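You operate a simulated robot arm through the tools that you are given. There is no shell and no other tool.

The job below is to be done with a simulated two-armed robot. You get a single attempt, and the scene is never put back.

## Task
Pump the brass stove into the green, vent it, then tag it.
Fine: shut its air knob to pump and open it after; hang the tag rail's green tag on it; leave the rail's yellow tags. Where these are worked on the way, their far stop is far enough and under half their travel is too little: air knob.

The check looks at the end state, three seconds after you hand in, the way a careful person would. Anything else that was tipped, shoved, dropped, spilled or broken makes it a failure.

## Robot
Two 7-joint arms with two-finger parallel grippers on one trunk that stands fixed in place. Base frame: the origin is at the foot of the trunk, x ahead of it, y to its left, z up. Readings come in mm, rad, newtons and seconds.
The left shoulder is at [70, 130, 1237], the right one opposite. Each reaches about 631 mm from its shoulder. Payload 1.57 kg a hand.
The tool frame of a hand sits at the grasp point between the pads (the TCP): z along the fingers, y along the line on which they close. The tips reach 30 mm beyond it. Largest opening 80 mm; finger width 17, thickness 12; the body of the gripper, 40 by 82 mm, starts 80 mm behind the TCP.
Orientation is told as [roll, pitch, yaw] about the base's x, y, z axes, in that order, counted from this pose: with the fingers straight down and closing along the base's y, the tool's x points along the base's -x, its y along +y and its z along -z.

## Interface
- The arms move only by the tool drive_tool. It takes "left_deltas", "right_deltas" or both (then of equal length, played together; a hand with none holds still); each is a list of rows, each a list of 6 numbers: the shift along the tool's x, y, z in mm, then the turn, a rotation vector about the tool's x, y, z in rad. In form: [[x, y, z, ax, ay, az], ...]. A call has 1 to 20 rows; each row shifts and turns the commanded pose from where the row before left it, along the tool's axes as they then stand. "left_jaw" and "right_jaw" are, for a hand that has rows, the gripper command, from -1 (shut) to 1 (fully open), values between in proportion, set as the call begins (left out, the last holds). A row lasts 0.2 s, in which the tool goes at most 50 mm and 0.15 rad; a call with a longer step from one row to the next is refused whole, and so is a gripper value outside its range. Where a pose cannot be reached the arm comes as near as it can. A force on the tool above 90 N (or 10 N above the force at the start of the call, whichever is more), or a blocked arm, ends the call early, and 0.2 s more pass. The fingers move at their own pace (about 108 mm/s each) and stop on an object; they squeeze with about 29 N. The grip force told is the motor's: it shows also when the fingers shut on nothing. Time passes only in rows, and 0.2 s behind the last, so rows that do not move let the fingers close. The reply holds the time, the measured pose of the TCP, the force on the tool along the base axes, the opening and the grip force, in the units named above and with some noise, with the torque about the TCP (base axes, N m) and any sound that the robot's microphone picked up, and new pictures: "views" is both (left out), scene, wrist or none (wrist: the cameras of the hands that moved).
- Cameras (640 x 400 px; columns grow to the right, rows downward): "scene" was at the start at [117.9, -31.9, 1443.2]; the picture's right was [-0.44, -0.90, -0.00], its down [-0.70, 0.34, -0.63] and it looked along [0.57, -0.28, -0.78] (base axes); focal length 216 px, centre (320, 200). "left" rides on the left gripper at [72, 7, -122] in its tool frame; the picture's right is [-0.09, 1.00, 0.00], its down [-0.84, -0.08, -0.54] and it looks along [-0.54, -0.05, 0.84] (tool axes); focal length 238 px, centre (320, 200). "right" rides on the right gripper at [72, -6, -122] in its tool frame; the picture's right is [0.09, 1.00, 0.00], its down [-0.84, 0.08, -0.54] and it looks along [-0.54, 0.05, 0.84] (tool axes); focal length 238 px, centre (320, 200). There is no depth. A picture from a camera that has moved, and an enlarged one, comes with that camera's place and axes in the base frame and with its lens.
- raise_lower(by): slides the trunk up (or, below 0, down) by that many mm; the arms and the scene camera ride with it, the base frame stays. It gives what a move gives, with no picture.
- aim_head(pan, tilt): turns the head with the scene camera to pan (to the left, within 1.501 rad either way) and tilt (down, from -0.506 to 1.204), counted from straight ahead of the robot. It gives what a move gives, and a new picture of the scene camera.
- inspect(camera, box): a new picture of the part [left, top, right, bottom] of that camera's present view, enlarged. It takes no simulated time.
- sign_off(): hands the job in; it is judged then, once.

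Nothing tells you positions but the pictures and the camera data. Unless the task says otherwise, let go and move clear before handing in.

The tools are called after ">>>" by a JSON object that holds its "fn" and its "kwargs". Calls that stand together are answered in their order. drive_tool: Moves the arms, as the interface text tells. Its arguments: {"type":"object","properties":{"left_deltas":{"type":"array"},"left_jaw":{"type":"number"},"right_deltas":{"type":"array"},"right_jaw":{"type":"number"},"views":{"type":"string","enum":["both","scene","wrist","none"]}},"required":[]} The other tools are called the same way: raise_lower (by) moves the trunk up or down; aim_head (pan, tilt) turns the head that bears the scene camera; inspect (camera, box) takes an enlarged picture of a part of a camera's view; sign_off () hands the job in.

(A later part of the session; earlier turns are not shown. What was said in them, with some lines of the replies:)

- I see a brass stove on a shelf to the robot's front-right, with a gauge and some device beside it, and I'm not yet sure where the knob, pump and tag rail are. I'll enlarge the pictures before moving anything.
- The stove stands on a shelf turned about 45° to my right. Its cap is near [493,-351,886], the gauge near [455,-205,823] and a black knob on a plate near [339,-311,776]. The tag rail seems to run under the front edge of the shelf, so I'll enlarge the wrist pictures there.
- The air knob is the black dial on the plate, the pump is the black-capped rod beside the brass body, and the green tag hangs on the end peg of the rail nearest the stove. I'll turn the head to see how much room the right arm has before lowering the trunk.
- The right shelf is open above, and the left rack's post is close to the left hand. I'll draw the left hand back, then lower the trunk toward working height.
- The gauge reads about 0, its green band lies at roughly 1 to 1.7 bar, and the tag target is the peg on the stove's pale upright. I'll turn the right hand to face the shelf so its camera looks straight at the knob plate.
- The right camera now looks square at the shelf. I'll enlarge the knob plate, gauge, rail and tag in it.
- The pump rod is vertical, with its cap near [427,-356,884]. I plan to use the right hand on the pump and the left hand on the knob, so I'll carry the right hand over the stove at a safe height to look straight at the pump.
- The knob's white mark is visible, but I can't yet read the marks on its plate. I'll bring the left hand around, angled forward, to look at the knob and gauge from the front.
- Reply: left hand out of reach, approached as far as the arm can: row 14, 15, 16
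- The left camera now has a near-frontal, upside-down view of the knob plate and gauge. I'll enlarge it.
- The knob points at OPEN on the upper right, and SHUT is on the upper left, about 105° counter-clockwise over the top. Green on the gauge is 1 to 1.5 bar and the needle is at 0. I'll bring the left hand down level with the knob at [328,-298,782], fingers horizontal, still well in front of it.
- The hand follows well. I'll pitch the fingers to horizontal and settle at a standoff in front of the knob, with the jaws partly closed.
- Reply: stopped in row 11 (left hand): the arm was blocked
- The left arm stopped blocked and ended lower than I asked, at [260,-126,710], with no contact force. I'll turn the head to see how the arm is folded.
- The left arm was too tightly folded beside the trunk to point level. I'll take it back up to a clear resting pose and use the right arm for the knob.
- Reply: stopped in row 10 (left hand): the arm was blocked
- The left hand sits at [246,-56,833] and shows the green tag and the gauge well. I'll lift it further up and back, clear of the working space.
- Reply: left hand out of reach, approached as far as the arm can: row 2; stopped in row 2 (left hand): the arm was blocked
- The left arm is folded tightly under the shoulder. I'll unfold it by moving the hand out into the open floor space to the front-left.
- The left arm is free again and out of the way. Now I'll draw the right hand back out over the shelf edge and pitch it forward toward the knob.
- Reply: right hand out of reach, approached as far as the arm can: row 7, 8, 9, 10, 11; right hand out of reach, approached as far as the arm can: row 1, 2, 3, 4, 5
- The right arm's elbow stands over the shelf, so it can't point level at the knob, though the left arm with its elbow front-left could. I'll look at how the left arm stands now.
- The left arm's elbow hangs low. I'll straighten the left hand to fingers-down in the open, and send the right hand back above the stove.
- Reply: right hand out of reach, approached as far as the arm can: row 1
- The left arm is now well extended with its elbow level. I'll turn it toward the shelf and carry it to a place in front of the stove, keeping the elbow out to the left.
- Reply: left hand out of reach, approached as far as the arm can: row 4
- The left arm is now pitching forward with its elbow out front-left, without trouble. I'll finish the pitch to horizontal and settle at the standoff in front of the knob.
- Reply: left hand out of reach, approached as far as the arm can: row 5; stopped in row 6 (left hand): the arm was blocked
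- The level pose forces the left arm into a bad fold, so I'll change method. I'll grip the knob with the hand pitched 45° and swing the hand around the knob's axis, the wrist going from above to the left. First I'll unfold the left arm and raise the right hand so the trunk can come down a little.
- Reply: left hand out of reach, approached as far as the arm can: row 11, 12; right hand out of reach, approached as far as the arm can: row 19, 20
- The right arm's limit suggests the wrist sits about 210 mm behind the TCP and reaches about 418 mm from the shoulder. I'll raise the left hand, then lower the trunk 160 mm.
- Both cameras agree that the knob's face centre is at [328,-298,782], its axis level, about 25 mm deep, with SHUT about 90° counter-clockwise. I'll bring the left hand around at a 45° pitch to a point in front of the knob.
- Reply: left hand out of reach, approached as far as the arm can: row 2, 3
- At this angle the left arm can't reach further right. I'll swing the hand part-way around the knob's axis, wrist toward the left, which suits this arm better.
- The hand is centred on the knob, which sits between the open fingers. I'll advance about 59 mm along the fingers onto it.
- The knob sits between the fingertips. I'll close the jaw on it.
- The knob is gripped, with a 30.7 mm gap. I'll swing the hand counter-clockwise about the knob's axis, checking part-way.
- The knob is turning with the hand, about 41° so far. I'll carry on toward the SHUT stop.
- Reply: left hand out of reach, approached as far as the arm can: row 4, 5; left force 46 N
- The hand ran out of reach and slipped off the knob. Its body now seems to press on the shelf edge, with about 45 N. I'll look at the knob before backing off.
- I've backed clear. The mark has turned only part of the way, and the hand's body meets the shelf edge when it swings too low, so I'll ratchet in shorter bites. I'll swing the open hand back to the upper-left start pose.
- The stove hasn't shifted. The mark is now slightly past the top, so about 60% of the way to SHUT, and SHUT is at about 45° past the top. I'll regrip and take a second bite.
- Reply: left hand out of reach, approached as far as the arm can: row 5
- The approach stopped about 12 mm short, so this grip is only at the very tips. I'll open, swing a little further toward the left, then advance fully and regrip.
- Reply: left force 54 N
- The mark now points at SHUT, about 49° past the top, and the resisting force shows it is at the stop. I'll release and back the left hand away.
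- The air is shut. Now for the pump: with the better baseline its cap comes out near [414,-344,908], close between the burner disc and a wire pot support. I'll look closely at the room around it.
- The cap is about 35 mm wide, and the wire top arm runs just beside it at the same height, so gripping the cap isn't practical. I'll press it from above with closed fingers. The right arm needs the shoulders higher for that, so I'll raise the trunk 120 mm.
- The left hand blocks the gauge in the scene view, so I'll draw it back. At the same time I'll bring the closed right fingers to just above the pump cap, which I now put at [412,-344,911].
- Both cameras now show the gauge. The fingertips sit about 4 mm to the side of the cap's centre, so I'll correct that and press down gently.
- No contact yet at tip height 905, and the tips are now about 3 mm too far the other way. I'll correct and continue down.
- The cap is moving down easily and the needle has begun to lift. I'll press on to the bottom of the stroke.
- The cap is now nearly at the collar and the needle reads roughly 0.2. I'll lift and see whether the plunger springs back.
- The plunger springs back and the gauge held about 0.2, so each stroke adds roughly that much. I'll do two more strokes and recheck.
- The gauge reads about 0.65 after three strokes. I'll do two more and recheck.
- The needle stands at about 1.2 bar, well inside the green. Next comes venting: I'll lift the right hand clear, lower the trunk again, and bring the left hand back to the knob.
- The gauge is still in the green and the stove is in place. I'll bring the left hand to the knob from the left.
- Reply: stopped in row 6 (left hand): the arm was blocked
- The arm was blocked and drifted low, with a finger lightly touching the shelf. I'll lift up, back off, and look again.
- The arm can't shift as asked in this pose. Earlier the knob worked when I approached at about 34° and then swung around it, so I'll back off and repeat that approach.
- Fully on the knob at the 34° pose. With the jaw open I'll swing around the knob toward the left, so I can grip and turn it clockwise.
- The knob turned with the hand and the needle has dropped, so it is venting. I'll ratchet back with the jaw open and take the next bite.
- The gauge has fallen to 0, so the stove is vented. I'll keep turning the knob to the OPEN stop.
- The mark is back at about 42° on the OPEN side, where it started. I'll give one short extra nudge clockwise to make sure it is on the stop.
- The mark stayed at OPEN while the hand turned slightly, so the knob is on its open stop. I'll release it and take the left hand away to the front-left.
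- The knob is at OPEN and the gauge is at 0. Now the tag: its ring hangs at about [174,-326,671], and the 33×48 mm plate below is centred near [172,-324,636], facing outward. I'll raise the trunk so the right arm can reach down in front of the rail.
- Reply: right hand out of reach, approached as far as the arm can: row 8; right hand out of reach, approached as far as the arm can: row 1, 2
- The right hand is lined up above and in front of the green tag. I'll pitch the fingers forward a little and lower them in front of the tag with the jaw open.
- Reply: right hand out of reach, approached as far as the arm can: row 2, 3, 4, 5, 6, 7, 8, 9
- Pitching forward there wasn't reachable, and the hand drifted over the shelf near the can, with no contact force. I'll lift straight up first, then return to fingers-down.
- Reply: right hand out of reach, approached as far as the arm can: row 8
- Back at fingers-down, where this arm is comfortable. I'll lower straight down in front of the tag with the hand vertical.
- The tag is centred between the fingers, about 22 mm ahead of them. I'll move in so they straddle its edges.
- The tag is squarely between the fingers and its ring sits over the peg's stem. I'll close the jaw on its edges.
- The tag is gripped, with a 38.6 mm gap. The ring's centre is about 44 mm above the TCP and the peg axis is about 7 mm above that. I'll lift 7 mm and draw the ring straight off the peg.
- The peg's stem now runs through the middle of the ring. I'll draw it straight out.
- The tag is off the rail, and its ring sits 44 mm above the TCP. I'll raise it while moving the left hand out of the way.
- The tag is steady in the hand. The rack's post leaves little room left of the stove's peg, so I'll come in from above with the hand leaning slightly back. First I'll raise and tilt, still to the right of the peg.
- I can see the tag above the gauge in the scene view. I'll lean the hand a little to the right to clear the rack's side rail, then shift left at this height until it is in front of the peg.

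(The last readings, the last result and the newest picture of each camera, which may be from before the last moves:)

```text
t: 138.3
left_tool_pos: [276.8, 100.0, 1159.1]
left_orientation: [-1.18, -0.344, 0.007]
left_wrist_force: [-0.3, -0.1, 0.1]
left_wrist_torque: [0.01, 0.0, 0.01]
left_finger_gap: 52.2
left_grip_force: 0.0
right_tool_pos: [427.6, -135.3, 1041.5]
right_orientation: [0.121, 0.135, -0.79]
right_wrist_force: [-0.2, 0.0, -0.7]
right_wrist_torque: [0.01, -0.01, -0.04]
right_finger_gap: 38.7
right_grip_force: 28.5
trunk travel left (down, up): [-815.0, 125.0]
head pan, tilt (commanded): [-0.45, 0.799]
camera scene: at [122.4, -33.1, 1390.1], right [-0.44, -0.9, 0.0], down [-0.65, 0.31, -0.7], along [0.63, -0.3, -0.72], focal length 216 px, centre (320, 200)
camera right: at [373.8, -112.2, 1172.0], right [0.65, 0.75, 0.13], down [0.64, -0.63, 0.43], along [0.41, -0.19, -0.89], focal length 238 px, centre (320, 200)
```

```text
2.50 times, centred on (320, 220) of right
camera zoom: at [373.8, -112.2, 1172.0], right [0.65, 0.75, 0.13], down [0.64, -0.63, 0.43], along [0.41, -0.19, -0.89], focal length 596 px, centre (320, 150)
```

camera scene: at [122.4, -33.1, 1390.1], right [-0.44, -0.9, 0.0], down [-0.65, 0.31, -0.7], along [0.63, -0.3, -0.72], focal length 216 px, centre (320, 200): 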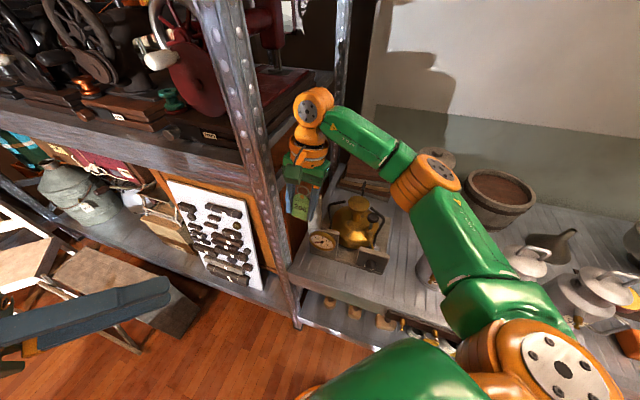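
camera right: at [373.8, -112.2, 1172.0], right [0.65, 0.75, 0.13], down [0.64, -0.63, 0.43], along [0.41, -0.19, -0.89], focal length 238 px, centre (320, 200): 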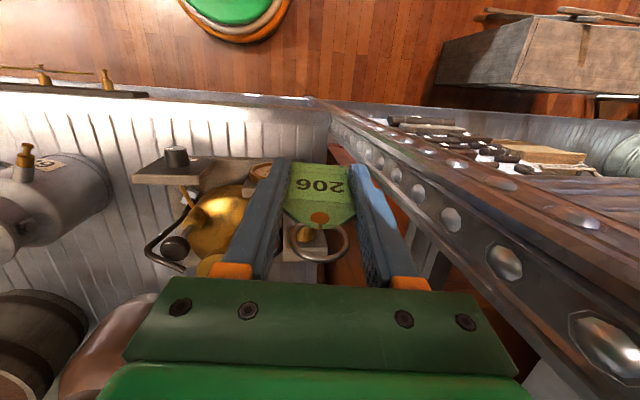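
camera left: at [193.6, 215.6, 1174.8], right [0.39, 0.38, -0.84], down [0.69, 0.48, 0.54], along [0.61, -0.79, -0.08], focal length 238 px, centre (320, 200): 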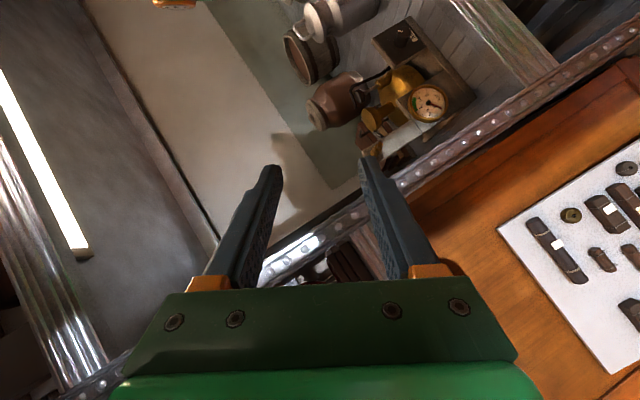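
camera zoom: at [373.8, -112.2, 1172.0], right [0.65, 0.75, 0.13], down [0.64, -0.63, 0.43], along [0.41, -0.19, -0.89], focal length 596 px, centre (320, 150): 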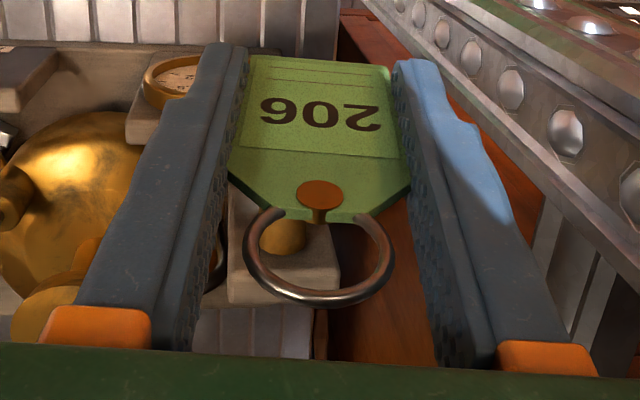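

Through the ring I can see the stove's peg base slightly to the right. I'll shift 5 mm left, 7 mm inward, and lower part-way with the tag just in front of the peg.

>>> {"fn": "drive_tool", "kwargs": {"right_deltas": [[-3.5, 2.5, 0, 0, 0, 0], [-3.5, 2.5, 0, 0, 0, 0], [-2.6, -2.4, 19.6, 0, 0, 0], [-2.6, -2.4, 19.6, 0, 0, 0], [-2.6, -2.4, 19.6, 0, 0, 0], [0, 0, 0, 0, 0, 0]]}}

>>> {"fn": "inspect", "kwargs": {"camera": "scene", "box": [240, 150, 360, 270]}}

>>> {"fn": "inspect", "kwargs": {"camera": "right", "box": [240, 140, 400, 300]}}

```text
t: 139.7
left_tool_pos: [275.8, 99.1, 1159.1]
left_orientation: [-1.181, -0.344, 0.008]
left_wrist_force: [0.0, 0.1, 0.1]
left_wrist_torque: [0.01, -0.01, -0.01]
left_finger_gap: 51.8
left_grip_force: 0.0
right_tool_pos: [435.1, -138.8, 982.1]
right_orientation: [0.121, 0.137, -0.788]
right_wrist_force: [-0.1, 0.1, 0.0]
right_wrist_torque: [0.02, 0.0, 0.02]
right_finger_gap: 38.9
right_grip_force: 28.9
trunk travel left (down, up): [-815.0, 125.0]
head pan, tilt (commanded): [-0.45, 0.799]
camera scene: at [122.3, -32.9, 1390.1], right [-0.44, -0.9, 0.0], down [-0.65, 0.31, -0.7], along [0.63, -0.3, -0.72], focal length 216 px, centre (320, 200)
camera right: at [381.2, -114.3, 1110.9], right [0.65, 0.75, 0.13], down [0.64, -0.63, 0.43], along [0.4, -0.19, -0.89], focal length 238 px, centre (320, 200)
```

scene: 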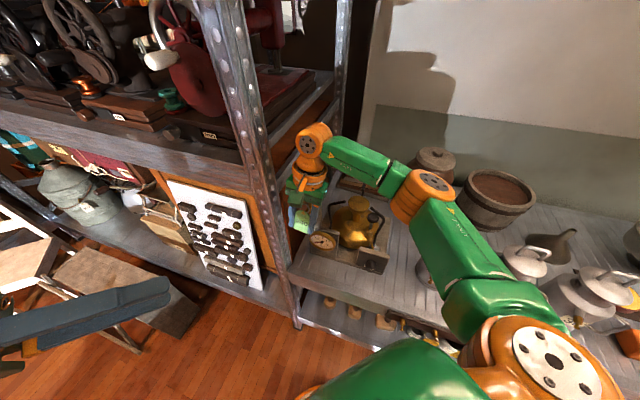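
right: 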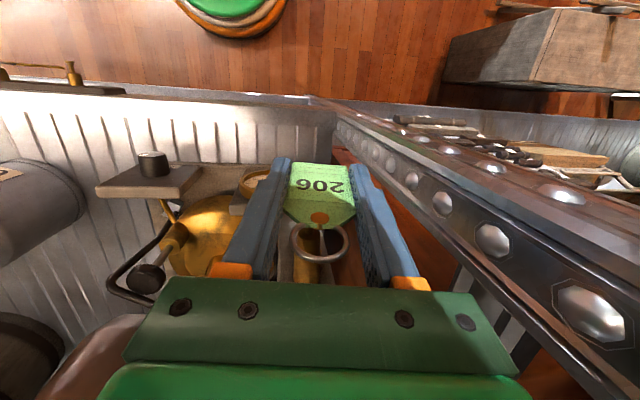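

```text
3.33 times, centred on (300, 210) of scene
camera zoom: at [122.3, -32.9, 1390.1], right [-0.44, -0.9, 0.0], down [-0.65, 0.31, -0.7], along [0.63, -0.3, -0.72], focal length 720 px, centre (387, 167)
```

zoom: 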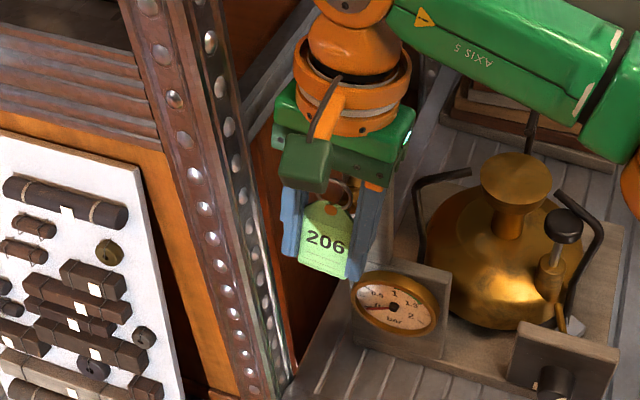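

```text
2.50 times, centred on (320, 220) of right
camera zoom: at [381.2, -114.3, 1110.9], right [0.65, 0.75, 0.13], down [0.64, -0.63, 0.43], along [0.4, -0.19, -0.89], focal length 596 px, centre (320, 150)
```

zoom: 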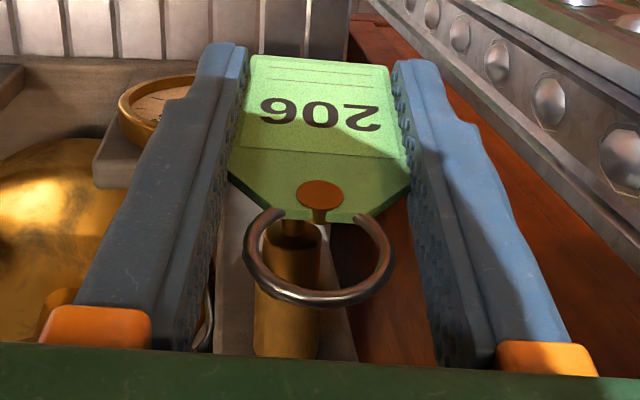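

The ring is in line with the peg, at e about 205, and the peg is visible through it. I'll ease out 4 mm for clearance and lower the ring to the peg's height.

>>> {"fn": "drive_tool", "kwargs": {"right_deltas": [[4, 0.5, 0, 0, 0, 0], [-1.75, -1.6, 13.1, 0, 0, 0], [-1.75, -1.6, 13.1, 0, 0, 0], [-1.3, -1.2, 9.8, 0, 0, 0], [0, 0, 0, 0, 0, 0]]}}

>>> {"fn": "inspect", "kwargs": {"camera": "scene", "box": [250, 170, 350, 270]}}

>>> {"fn": "inspect", "kwargs": {"camera": "right", "box": [260, 160, 380, 280]}}

```text
t: 140.9
left_tool_pos: [274.9, 100.4, 1160.7]
left_orientation: [-1.18, -0.343, 0.008]
left_wrist_force: [-0.5, 0.1, -0.3]
left_wrist_torque: [0.0, 0.0, -0.01]
left_finger_gap: 51.8
left_grip_force: 0.1
right_tool_pos: [433.8, -136.2, 946.0]
right_orientation: [0.121, 0.136, -0.788]
right_wrist_force: [0.4, -0.1, 0.0]
right_wrist_torque: [0.03, 0.02, 0.0]
right_finger_gap: 38.5
right_grip_force: 28.8
trunk travel left (down, up): [-815.0, 125.0]
head pan, tilt (commanded): [-0.45, 0.799]
camera scene: at [122.4, -32.9, 1390.1], right [-0.44, -0.9, 0.0], down [-0.65, 0.31, -0.7], along [0.63, -0.3, -0.72], focal length 216 px, centre (320, 200)
camera right: at [378.5, -112.0, 1074.4], right [0.65, 0.75, 0.13], down [0.64, -0.63, 0.43], along [0.4, -0.19, -0.89], focal length 238 px, centre (320, 200)
```

scene: 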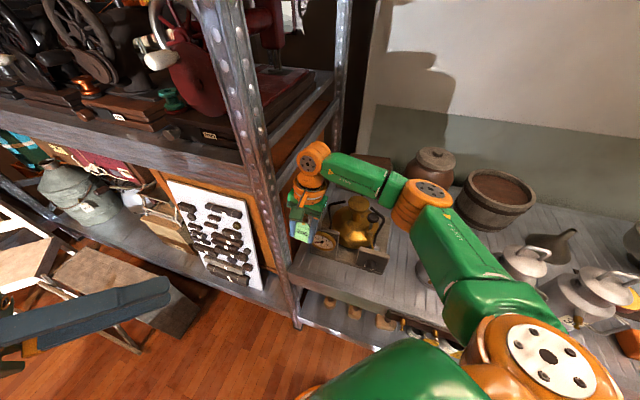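
right: 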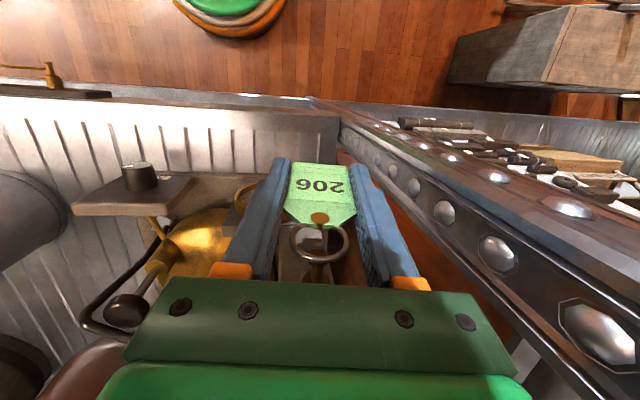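

```text
4.00 times, centred on (300, 220) of scene
camera zoom: at [122.4, -32.9, 1390.1], right [-0.44, -0.9, 0.0], down [-0.65, 0.31, -0.7], along [0.63, -0.3, -0.72], focal length 864 px, centre (400, 120)
```

zoom: 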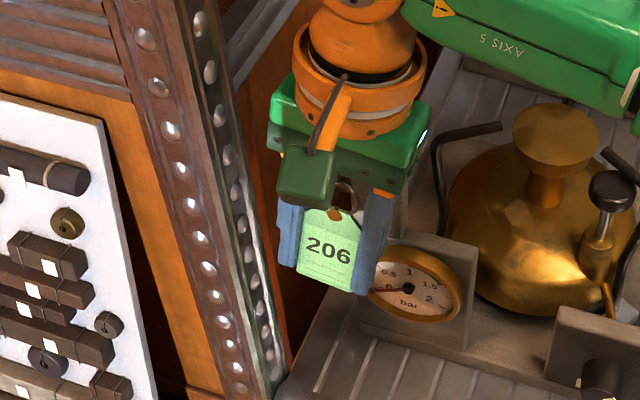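

```text
3.33 times, centred on (320, 220) of right
camera zoom: at [378.5, -112.0, 1074.4], right [0.65, 0.75, 0.13], down [0.64, -0.63, 0.43], along [0.4, -0.19, -0.89], focal length 794 px, centre (320, 133)
```

zoom: 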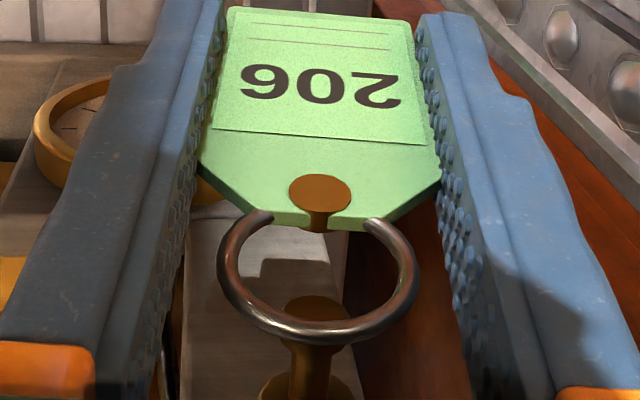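

The peg's head now shows through the ring, about 5 mm low. I'll lower 5 mm and then slide the ring over the peg.

>>> {"fn": "drive_tool", "kwargs": {"right_deltas": [[-0.65, -0.6, 4.9, 0, 0, 0], [-5, 0.1, -0.7, 0, 0, 0], [-5, 0.1, -0.7, 0, 0, 0], [0, 0, 0, 0, 0, 0]], "views": "wrist"}}

>>> {"fn": "inspect", "kwargs": {"camera": "right", "box": [260, 160, 380, 280]}}

```text
t: 141.9
left_tool_pos: [275.2, 100.1, 1160.4]
left_orientation: [-1.177, -0.344, 0.006]
left_wrist_force: [0.2, 0.3, 0.0]
left_wrist_torque: [0.01, -0.01, -0.01]
left_finger_gap: 51.9
left_grip_force: 0.1
right_tool_pos: [442.1, -141.7, 940.8]
right_orientation: [0.12, 0.136, -0.789]
right_wrist_force: [-0.2, -0.8, 0.0]
right_wrist_torque: [0.01, 0.0, 0.02]
right_finger_gap: 38.6
right_grip_force: 29.5
trunk travel left (down, up): [-815.0, 125.0]
head pan, tilt (commanded): [-0.45, 0.799]
camera right: at [387.5, -119.0, 1070.5], right [0.65, 0.75, 0.13], down [0.64, -0.63, 0.43], along [0.4, -0.19, -0.89], focal length 238 px, centre (320, 200)
```

right: 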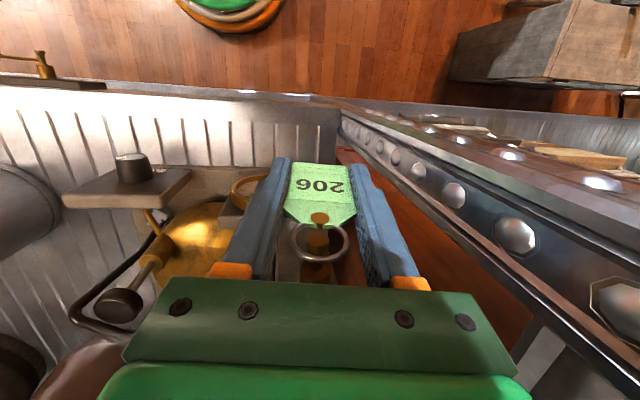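

```text
3.33 times, centred on (320, 220) of right
camera zoom: at [387.5, -119.0, 1070.5], right [0.65, 0.75, 0.13], down [0.64, -0.63, 0.43], along [0.4, -0.19, -0.89], focal length 794 px, centre (320, 133)
```

zoom: 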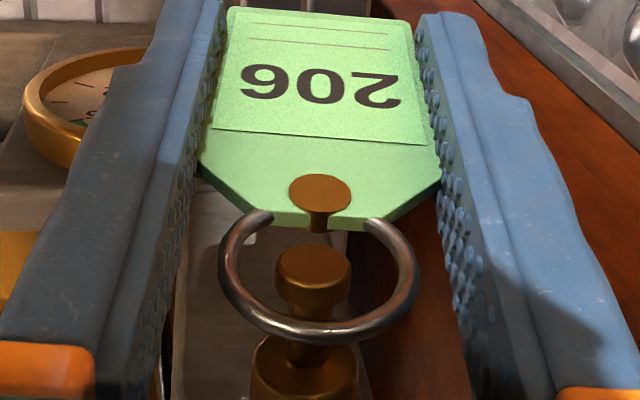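

The head is inside the ring with clearance all around. I'll slide in another 10 mm so the ring sits over the stem.

>>> {"fn": "drive_tool", "kwargs": {"right_deltas": [[-5, -0.4, -0.7, 0, 0, 0], [-5, -0.4, -0.7, 0, 0, 0], [0, 0, 0, 0, 0, 0]], "views": "wrist"}}

>>> {"fn": "inspect", "kwargs": {"camera": "right", "box": [260, 160, 380, 280]}}

>>> {"fn": "inspect", "kwargs": {"camera": "scene", "box": [250, 170, 350, 270]}}

```text
t: 142.7
left_tool_pos: [275.1, 100.8, 1160.5]
left_orientation: [-1.18, -0.345, 0.008]
left_wrist_force: [0.4, 0.0, 0.5]
left_wrist_torque: [-0.03, 0.02, -0.04]
left_finger_gap: 52.0
left_grip_force: 0.0
right_tool_pos: [446.6, -149.5, 941.3]
right_orientation: [0.121, 0.134, -0.791]
right_wrist_force: [-3.0, 3.2, -0.3]
right_wrist_torque: [-0.16, -0.12, -0.02]
right_finger_gap: 38.5
right_grip_force: 29.2
trunk travel left (down, up): [-815.0, 125.0]
head pan, tilt (commanded): [-0.45, 0.799]
camera right: at [392.1, -124.9, 1070.3], right [0.65, 0.75, 0.13], down [0.64, -0.63, 0.43], along [0.41, -0.19, -0.89], focal length 238 px, centre (320, 200)
```

right: 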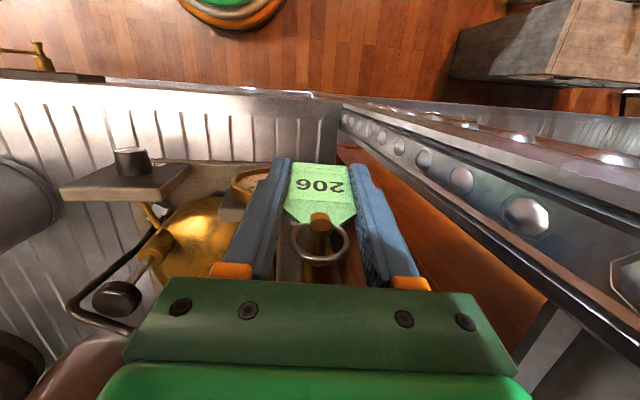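

```text
3.33 times, centred on (320, 220) of right
camera zoom: at [392.1, -124.9, 1070.3], right [0.65, 0.75, 0.13], down [0.64, -0.63, 0.43], along [0.41, -0.19, -0.89], focal length 794 px, centre (320, 133)
```

zoom: 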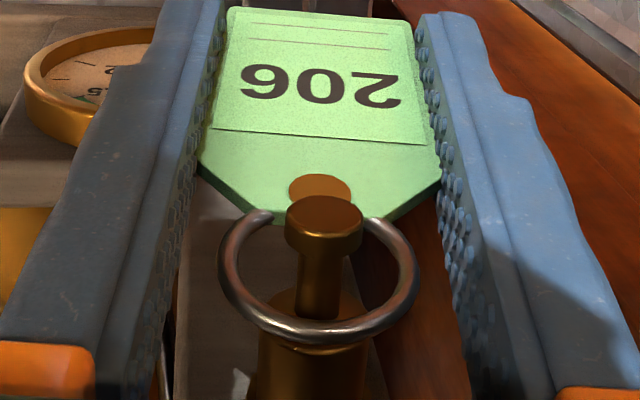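

```text
4.00 times, centred on (300, 220) of scene
camera zoom: at [120.9, -31.3, 1390.2], right [-0.43, -0.9, 0.0], down [-0.64, 0.31, -0.7], along [0.63, -0.3, -0.72], focal length 864 px, centre (400, 120)
```

zoom: 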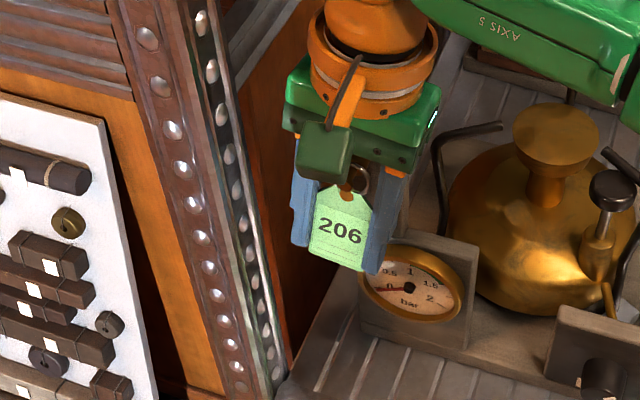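

The peg's stem now passes through the ring, just as it did on the rail. I'll ease back 2 mm to relieve the light contact, then lower the ring onto the stem.

>>> {"fn": "drive_tool", "kwargs": {"right_deltas": [[2, 0, 0.3, 0, 0, 0], [-0.4, -0.35, 3, 0, 0, 0], [-0.4, -0.35, 3, 0, 0, 0], [0, 0, 0, 0, 0, 0]], "views": "wrist"}}

>>> {"fn": "inspect", "kwargs": {"camera": "right", "box": [260, 160, 380, 280]}}

```text
t: 143.7
left_tool_pos: [274.1, 101.0, 1161.8]
left_orientation: [-1.18, -0.345, 0.006]
left_wrist_force: [0.2, 0.4, 0.0]
left_wrist_torque: [0.03, -0.01, -0.02]
left_finger_gap: 51.8
left_grip_force: 0.1
right_tool_pos: [445.1, -149.1, 937.2]
right_orientation: [0.123, 0.133, -0.789]
right_wrist_force: [10.3, -2.3, 27.6]
right_wrist_torque: [-0.15, 0.46, 0.06]
right_finger_gap: 38.8
right_grip_force: 28.4
trunk travel left (down, up): [-815.0, 125.0]
head pan, tilt (commanded): [-0.45, 0.799]
camera right: at [389.8, -124.9, 1065.8], right [0.65, 0.75, 0.13], down [0.64, -0.63, 0.43], along [0.41, -0.19, -0.89], focal length 238 px, centre (320, 200)
```

right: 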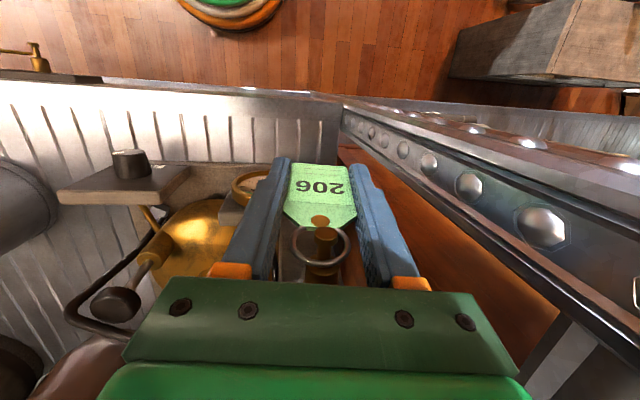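

```text
3.33 times, centred on (320, 220) of right
camera zoom: at [389.8, -124.9, 1065.8], right [0.65, 0.75, 0.13], down [0.64, -0.63, 0.43], along [0.41, -0.19, -0.89], focal length 794 px, centre (320, 133)
```

zoom: 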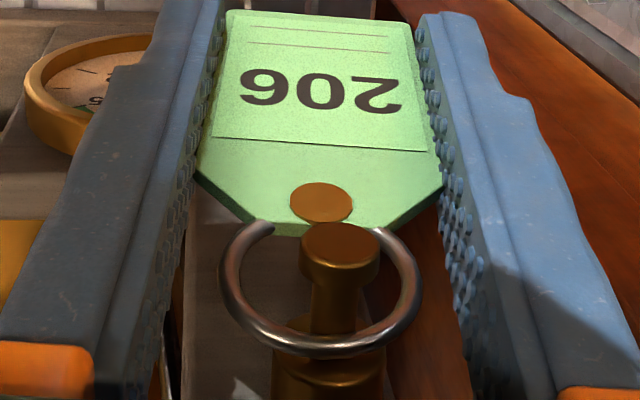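

The ring is now bearing on the stem. I'll ease up slightly to unload it, then open the jaw.

>>> {"fn": "drive_tool", "kwargs": {"right_deltas": [[0.2, 0.2, -1.6, 0, 0, 0], [0, 0, 0, 0, 0, 0]], "views": "none"}}

>>> {"fn": "drive_tool", "kwargs": {"right_deltas": [[0, 0, 0, 0, 0, 0], [0, 0, 0, 0, 0, 0], [0, 0, 0, 0, 0, 0]], "right_jaw": 0.3, "views": "both"}}

>>> {"fn": "inspect", "kwargs": {"camera": "right", "box": [240, 140, 400, 300]}}

```text
t: 144.3
left_tool_pos: [274.4, 102.3, 1159.9]
left_orientation: [-1.18, -0.346, 0.007]
left_wrist_force: [0.3, 0.6, 0.4]
left_wrist_torque: [0.0, 0.01, -0.01]
left_finger_gap: 52.0
left_grip_force: 0.1
right_tool_pos: [444.8, -148.4, 936.4]
right_orientation: [0.12, 0.133, -0.789]
right_wrist_force: [4.4, 0.0, 14.4]
right_wrist_torque: [-0.14, 0.16, 0.06]
right_finger_gap: 38.7
right_grip_force: 28.7
trunk travel left (down, up): [-815.0, 125.0]
head pan, tilt (commanded): [-0.45, 0.799]
```

```text
t: 145.1
left_tool_pos: [276.7, 101.4, 1160.2]
left_orientation: [-1.18, -0.344, 0.008]
left_wrist_force: [0.0, -0.4, -0.1]
left_wrist_torque: [0.01, 0.05, -0.01]
left_finger_gap: 52.0
left_grip_force: 0.0
right_tool_pos: [446.4, -149.3, 936.0]
right_orientation: [0.12, 0.136, -0.789]
right_wrist_force: [-0.3, 0.4, 0.0]
right_wrist_torque: [0.02, 0.04, -0.03]
right_finger_gap: 52.1
right_grip_force: 0.0
trunk travel left (down, up): [-815.0, 125.0]
head pan, tilt (commanded): [-0.45, 0.799]
camera scene: at [122.4, -33.0, 1390.0], right [-0.44, -0.9, 0.0], down [-0.65, 0.31, -0.7], along [0.63, -0.3, -0.72], focal length 216 px, centre (320, 200)
camera right: at [391.3, -125.8, 1065.7], right [0.65, 0.75, 0.13], down [0.64, -0.63, 0.43], along [0.4, -0.19, -0.89], focal length 238 px, centre (320, 200)
```

scene: 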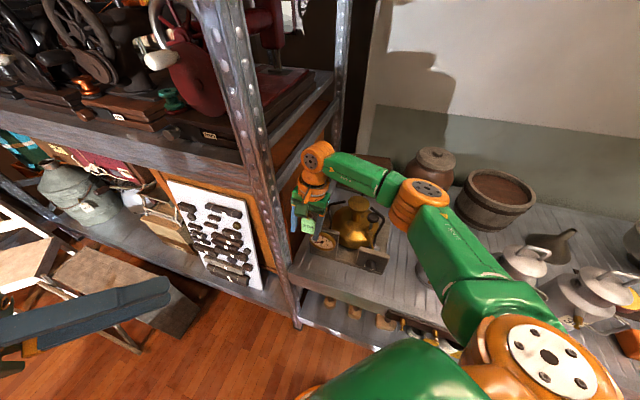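
right: 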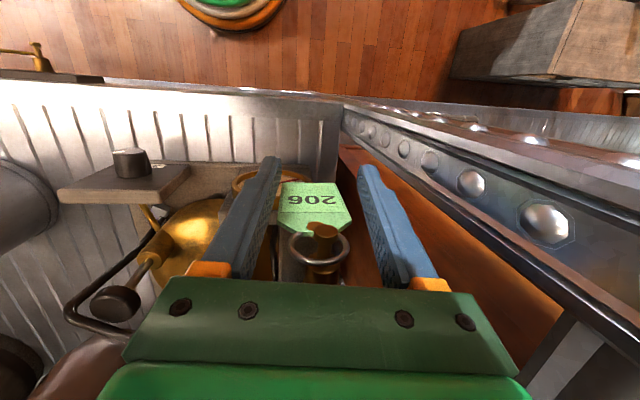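

```text
2.50 times, centred on (320, 220) of right
camera zoom: at [391.3, -125.8, 1065.7], right [0.65, 0.75, 0.13], down [0.64, -0.63, 0.43], along [0.4, -0.19, -0.89], focal length 596 px, centre (320, 150)
```

zoom: 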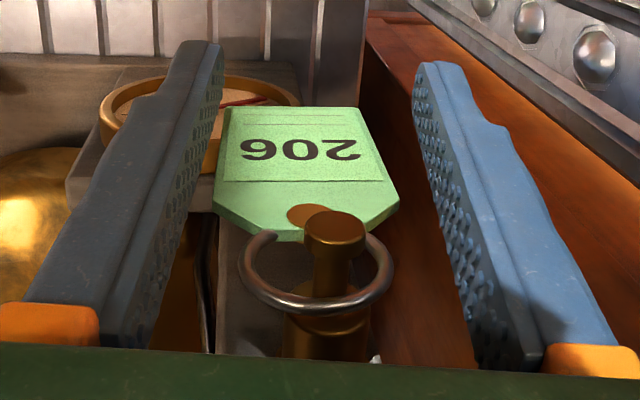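

The tag hangs on the peg with the head in front of its ring. The right-hand finger is close to the tag's edge, so I'll shift 5 mm right first, then lift straight up.

>>> {"fn": "drive_tool", "kwargs": {"right_deltas": [[0, -2.5, 0, 0, 0, 0], [0, -2.5, 0, 0, 0, 0], [0, 0, 0, 0, 0, 0]], "views": "wrist"}}

>>> {"fn": "inspect", "kwargs": {"camera": "right", "box": [240, 140, 400, 300]}}

```text
t: 145.9
left_tool_pos: [275.9, 101.7, 1160.2]
left_orientation: [-1.178, -0.345, 0.006]
left_wrist_force: [-0.8, 0.5, 0.2]
left_wrist_torque: [-0.02, 0.03, 0.02]
left_finger_gap: 52.1
left_grip_force: 0.0
right_tool_pos: [441.6, -152.7, 935.5]
right_orientation: [0.121, 0.138, -0.788]
right_wrist_force: [0.3, -0.6, 0.2]
right_wrist_torque: [0.02, 0.03, 0.02]
right_finger_gap: 52.2
right_grip_force: 0.0
trunk travel left (down, up): [-815.0, 125.0]
head pan, tilt (commanded): [-0.45, 0.799]
camera right: at [387.9, -129.5, 1065.2], right [0.65, 0.75, 0.13], down [0.64, -0.63, 0.43], along [0.4, -0.19, -0.89], focal length 238 px, centre (320, 200)
```

right: 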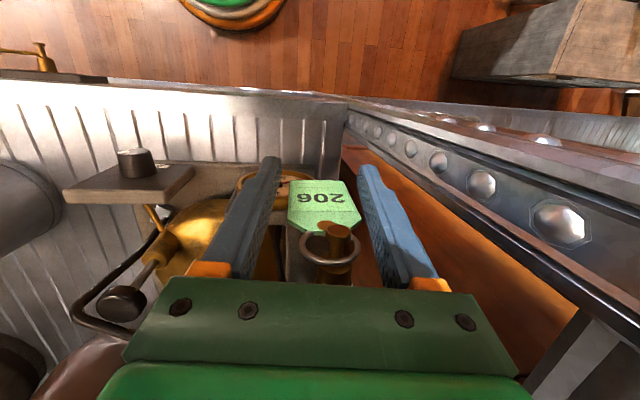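

```text
2.50 times, centred on (320, 220) of right
camera zoom: at [387.9, -129.5, 1065.2], right [0.65, 0.75, 0.13], down [0.64, -0.63, 0.43], along [0.4, -0.19, -0.89], focal length 596 px, centre (320, 150)
```

zoom: 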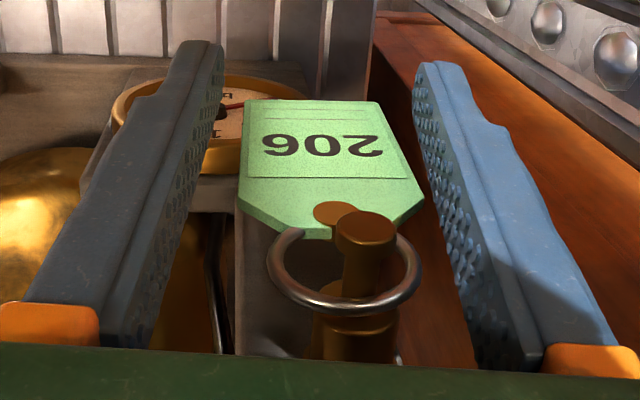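

>>> {"fn": "drive_tool", "kwargs": {"right_deltas": [[2.6, 2.2, -19.6, 0, 0, 0], [2.6, 2.2, -19.6, 0, 0, 0], [2.6, 2.2, -19.6, 0, 0, 0], [2.6, 2.2, -19.6, 0, 0, 0], [2.6, 2.0, -19.6, 0, 0, 0], [0, 0, 0, 0, 0, 0]]}}

>>> {"fn": "inspect", "kwargs": {"camera": "right", "box": [240, 100, 420, 280]}}

>>> {"fn": "inspect", "kwargs": {"camera": "scene", "box": [250, 150, 350, 270]}}

```text
t: 147.3
left_tool_pos: [277.5, 100.1, 1160.1]
left_orientation: [-1.179, -0.346, 0.006]
left_wrist_force: [0.2, -0.4, 0.8]
left_wrist_torque: [0.02, -0.01, 0.02]
left_finger_gap: 51.8
left_grip_force: 0.2
right_tool_pos: [442.3, -154.4, 1035.0]
right_orientation: [0.121, 0.135, -0.788]
right_wrist_force: [-0.6, 0.2, 0.3]
right_wrist_torque: [0.01, 0.02, 0.0]
right_finger_gap: 52.1
right_grip_force: 0.0
trunk travel left (down, up): [-815.0, 125.0]
head pan, tilt (commanded): [-0.45, 0.799]
camera scene: at [122.5, -33.0, 1390.0], right [-0.44, -0.9, 0.0], down [-0.65, 0.31, -0.7], along [0.63, -0.3, -0.72], focal length 216 px, centre (320, 200)
camera right: at [387.3, -130.6, 1164.7], right [0.65, 0.75, 0.13], down [0.64, -0.63, 0.43], along [0.4, -0.19, -0.89], focal length 238 px, centre (320, 200)
```

scene: 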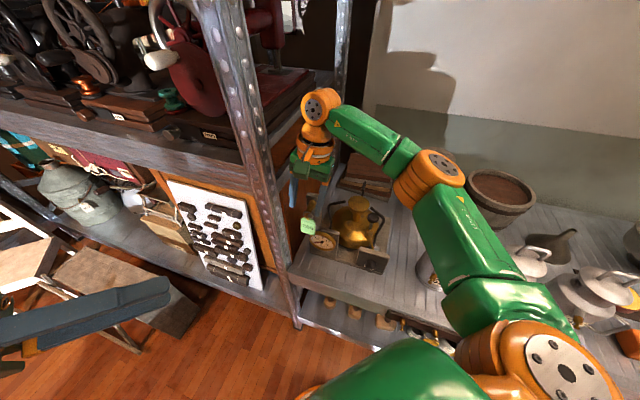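
right: 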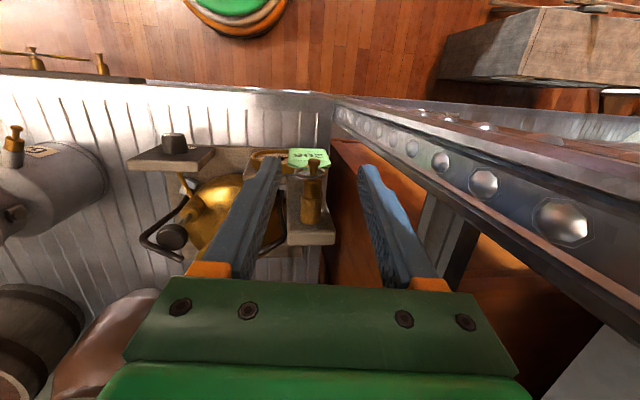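

```text
2.22 times, centred on (330, 190) of right
camera zoom: at [387.3, -130.6, 1164.7], right [0.65, 0.75, 0.13], down [0.64, -0.63, 0.43], along [0.4, -0.19, -0.89], focal length 530 px, centre (298, 222)
```

zoom: 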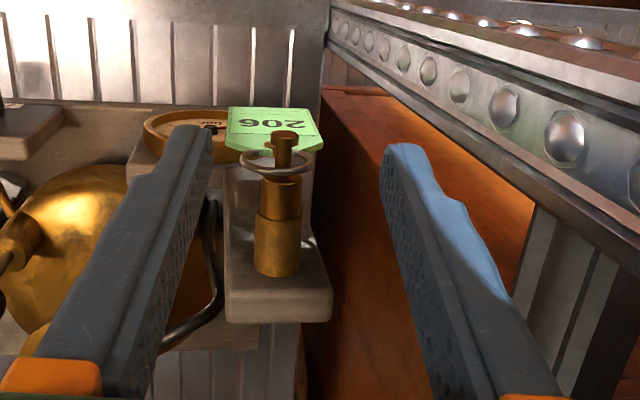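

```text
3.33 times, centred on (300, 210) of scene
camera zoom: at [122.5, -33.0, 1390.0], right [-0.44, -0.9, 0.0], down [-0.65, 0.31, -0.7], along [0.63, -0.3, -0.72], focal length 720 px, centre (387, 167)
```

zoom: 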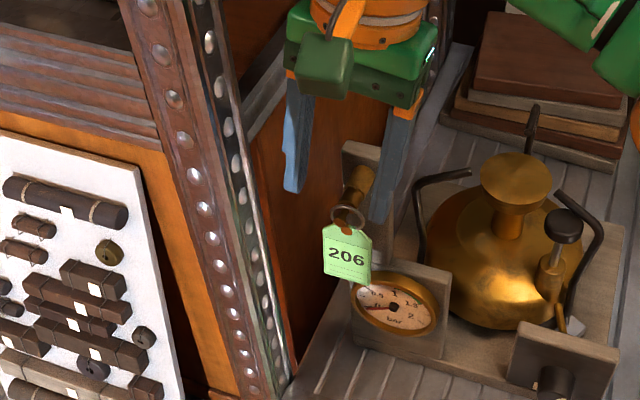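

The green tag hangs on the stove's peg. I'll raise the hand, move it right, and draw it back clear of the stove.

>>> {"fn": "drive_tool", "kwargs": {"right_deltas": [[2.6, 2.4, -19.6, 0, 0, 0], [0, -20, -2.4, 0, 0, 0], [0, -20, -2.4, 0, 0, 0], [0, -20, -2.4, 0, 0, 0], [35, -5, 0, 0, 0, 0], [35, -5, 0, 0, 0, 0], [35, -5, 0, 0, 0, 0], [30, -5, 0, 0, 0, 0], [0, 0, 0, 0, 0, 0]]}}

>>> {"fn": "inspect", "kwargs": {"camera": "scene", "box": [270, 160, 410, 290]}}

>>> {"fn": "inspect", "kwargs": {"camera": "scene", "box": [300, 200, 350, 250]}}

```text
t: 149.3
left_tool_pos: [276.1, 101.1, 1160.4]
left_orientation: [-1.177, -0.344, 0.007]
left_wrist_force: [0.1, 0.1, 0.6]
left_wrist_torque: [0.03, -0.04, -0.02]
left_finger_gap: 52.0
left_grip_force: 0.0
right_tool_pos: [290.8, -114.8, 1070.1]
right_orientation: [0.12, 0.138, -0.788]
right_wrist_force: [0.4, -0.3, 0.1]
right_wrist_torque: [-0.01, -0.01, 0.03]
right_finger_gap: 51.9
right_grip_force: 0.1
trunk travel left (down, up): [-815.0, 125.0]
head pan, tilt (commanded): [-0.45, 0.799]
camera scene: at [122.5, -33.2, 1390.0], right [-0.44, -0.9, 0.0], down [-0.65, 0.31, -0.7], along [0.63, -0.3, -0.72], focal length 216 px, centre (320, 200)
camera right: at [236.3, -90.1, 1200.1], right [0.65, 0.75, 0.13], down [0.64, -0.63, 0.43], along [0.4, -0.19, -0.89], focal length 238 px, centre (320, 200)
```

scene: 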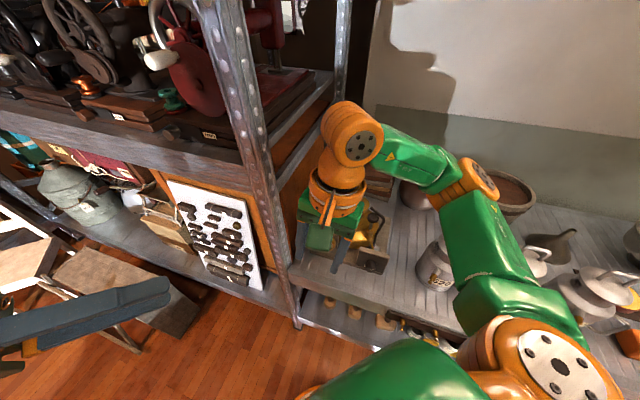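
right: 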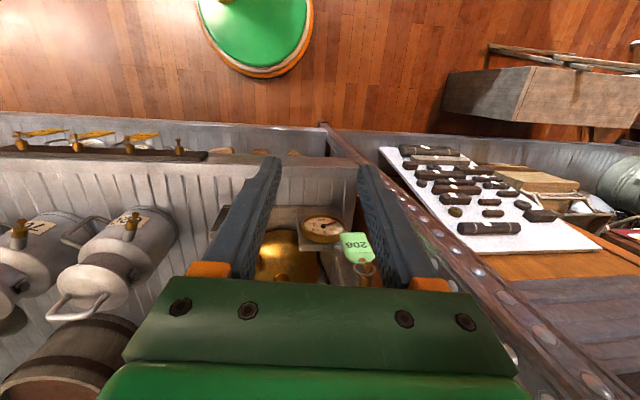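

```text
3.08 times, centred on (340, 225) of scene
camera zoom: at [122.5, -33.2, 1390.0], right [-0.44, -0.9, 0.0], down [-0.65, 0.31, -0.7], along [0.63, -0.3, -0.72], focal length 665 px, centre (258, 123)
```

zoom: 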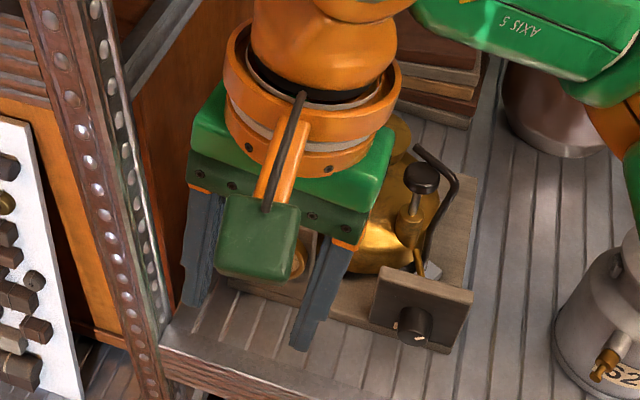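

```text
8.00 times, centred on (325, 225) of scene
camera zoom: at [122.5, -33.2, 1390.0], right [-0.44, -0.9, 0.0], down [-0.65, 0.31, -0.7], along [0.63, -0.3, -0.72], focal length 1728 px, centre (280, 0)
```

zoom: 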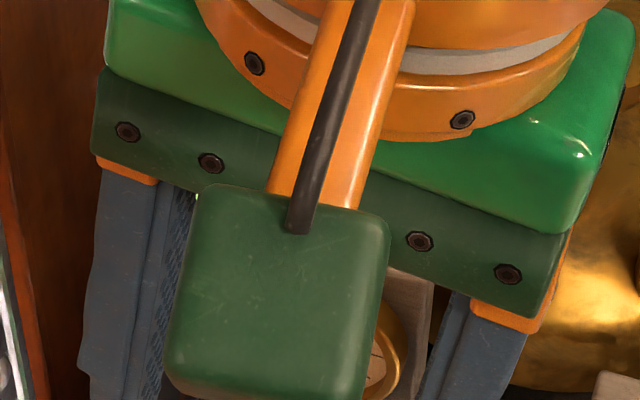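

>>> {"fn": "drive_tool", "kwargs": {"right_deltas": [[0, -20, -15, 0, 0, 0], [-10, -30, -15, 0, 0, 0], [-20, -30, -15, 0, 0, 0], [-20, -30, -10, 0, 0, 0], [-20, -30, 0, 0, 0, 0], [0, 0, 0, 0, 0, 0]]}}

>>> {"fn": "aim_head", "kwargs": {"pan": -0.55, "tilt": 0.95}}

```text
t: 150.7
left_tool_pos: [276.5, 101.2, 1160.5]
left_orientation: [-1.18, -0.342, 0.007]
left_wrist_force: [0.1, 1.1, -0.1]
left_wrist_torque: [0.0, 0.0, -0.02]
left_finger_gap: 51.8
left_grip_force: 0.1
right_tool_pos: [237.7, -269.1, 1099.8]
right_orientation: [0.121, 0.136, -0.79]
right_wrist_force: [0.0, 0.1, 0.1]
right_wrist_torque: [-0.02, 0.01, -0.03]
right_finger_gap: 51.9
right_grip_force: 0.0
trunk travel left (down, up): [-815.0, 125.0]
head pan, tilt (commanded): [-0.45, 0.799]
camera scene: at [122.7, -32.6, 1390.0], right [-0.44, -0.9, 0.0], down [-0.65, 0.31, -0.7], along [0.63, -0.3, -0.72], focal length 216 px, centre (320, 200)
camera right: at [183.9, -245.8, 1228.9], right [0.65, 0.75, 0.13], down [0.64, -0.63, 0.43], along [0.4, -0.19, -0.89], focal length 238 px, centre (320, 200)
```

scene: 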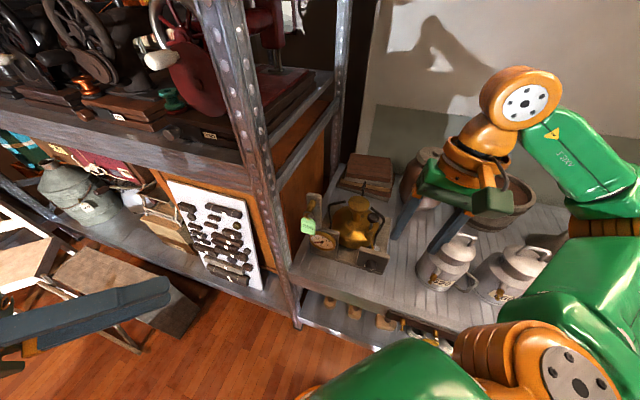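
right: 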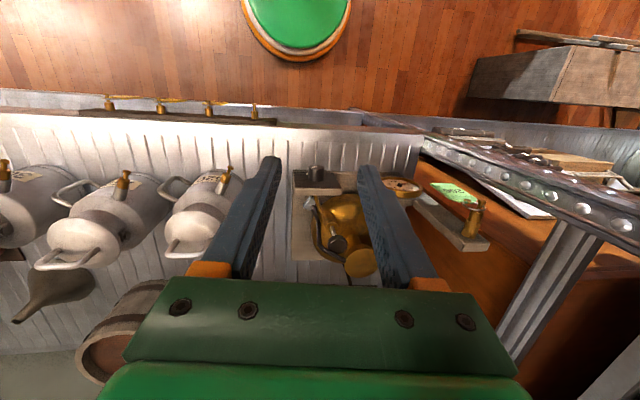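

```text
t: 151.4
left_tool_pos: [275.0, 100.3, 1159.9]
left_orientation: [-1.18, -0.343, 0.006]
left_wrist_force: [0.1, -0.2, 0.8]
left_wrist_torque: [-0.04, 0.02, -0.02]
left_finger_gap: 52.1
left_grip_force: 0.0
right_tool_pos: [238.6, -269.7, 1101.4]
right_orientation: [0.121, 0.135, -0.791]
right_wrist_force: [0.7, -0.3, -0.3]
right_wrist_torque: [0.02, 0.0, -0.03]
right_finger_gap: 52.1
right_grip_force: 0.0
trunk travel left (down, up): [-815.0, 125.0]
head pan, tilt (commanded): [-0.55, 0.949]
camera scene: at [111.8, -35.7, 1378.6], right [-0.52, -0.85, 0.0], down [-0.69, 0.42, -0.58], along [0.5, -0.3, -0.81], focal length 216 px, centre (320, 200)
```

scene: 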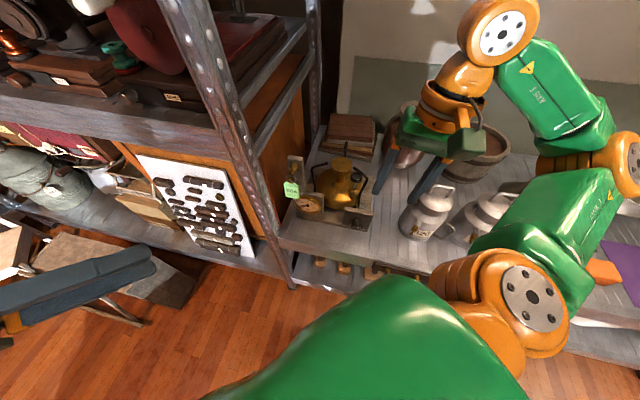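

>>> {"fn": "inspect", "kwargs": {"camera": "scene", "box": [265, 140, 395, 250]}}

>>> {"fn": "inspect", "kwargs": {"camera": "scene", "box": [335, 200, 385, 240]}}

>>> {"fn": "inspect", "kwargs": {"camera": "right", "box": [0, 80, 320, 260]}}

>>> {"fn": "inspect", "kwargs": {"camera": "right", "box": [400, 150, 520, 260]}}

```text
3.64 times, centred on (330, 195) of scene
camera zoom: at [111.8, -35.7, 1378.6], right [-0.52, -0.85, 0.0], down [-0.69, 0.42, -0.58], along [0.5, -0.3, -0.81], focal length 786 px, centre (284, 218)
```

zoom: 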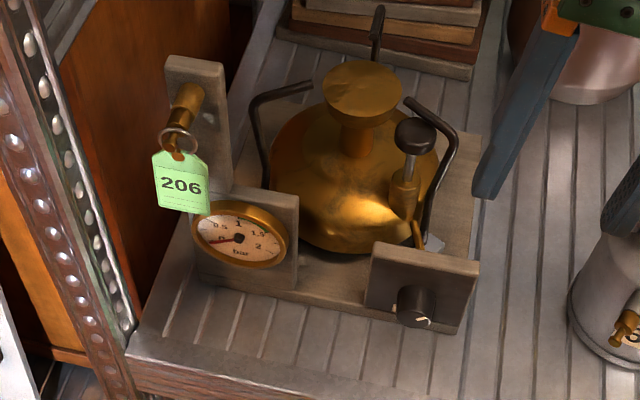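

```text
10.00 times, centred on (360, 220) of scene
camera zoom: at [111.8, -35.7, 1378.6], right [-0.52, -0.85, 0.0], down [-0.69, 0.42, -0.58], along [0.5, -0.3, -0.81], focal length 2160 px, centre (-80, 0)
```

zoom: 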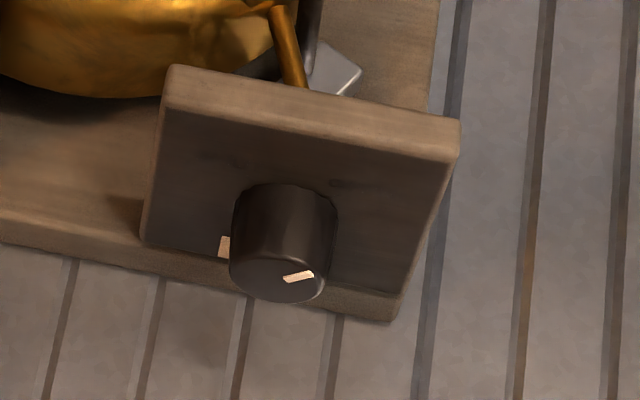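

```text
2.00 times, centred on (160, 170) of right
camera zoom: at [183.7, -245.7, 1228.9], right [0.65, 0.75, 0.13], down [0.64, -0.63, 0.43], along [0.4, -0.19, -0.89], focal length 477 px, centre (640, 260)
```

zoom: 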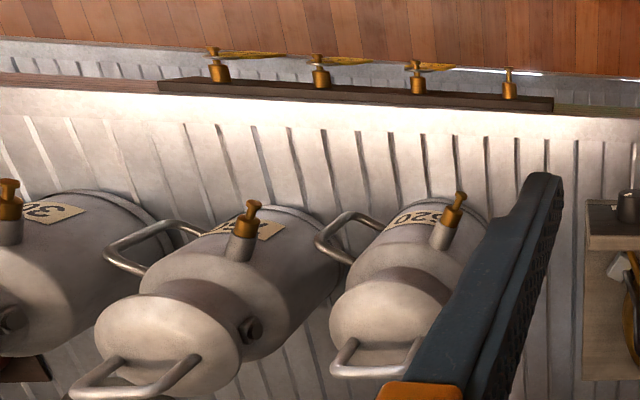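

```text
3.64 times, centred on (460, 205) of right
camera zoom: at [183.7, -245.7, 1228.9], right [0.65, 0.75, 0.13], down [0.64, -0.63, 0.43], along [0.4, -0.19, -0.89], focal length 867 px, centre (-189, 182)
```

zoom: 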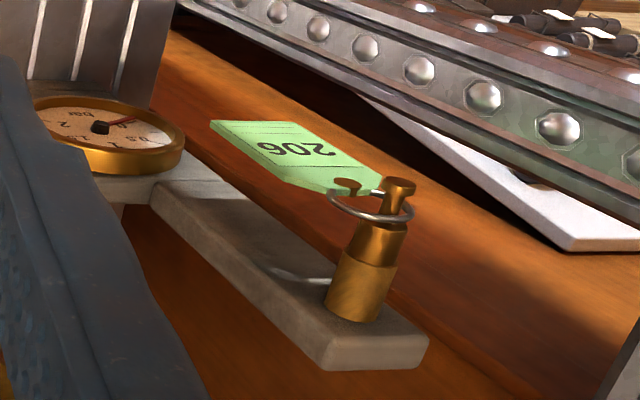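

Everything looks right. The green 206 tag hangs on the stove's peg with its ring behind the head. The air knob points to OPEN and the gauge is back at 0 after standing at about 1.2 bar. The three yellow tags are still on the rail, the stove and its neighbours are in place, and both hands are empty and clear. I'm handing it in.

>>> {"fn": "sign_off", "kwargs": {}}

```text
The job is handed in.
```

The stove is pumped, vented and tagged, and I've handed the job in; I haven't seen the check's result.

- **Pumping:** I shut the air knob and pumped five strokes. The gauge settled at about 1.2 bar, inside the green band of 1 to 1.5.
- **Venting:** I turned the air knob back to its OPEN stop, and the gauge fell to 0.
- **Tagging:** The green tag (206) hangs on the peg on the stove's upright. The yellow tags I could see are still on the rail.

While turning the knob, the left hand slipped off once and pressed on the shelf edge. On a later try a finger lightly touched the shelf. Once the right hand also drifted over the shelf near can 620, without contact. In the last pictures nothing had moved or tipped, and both hands were empty and clear of the stove.
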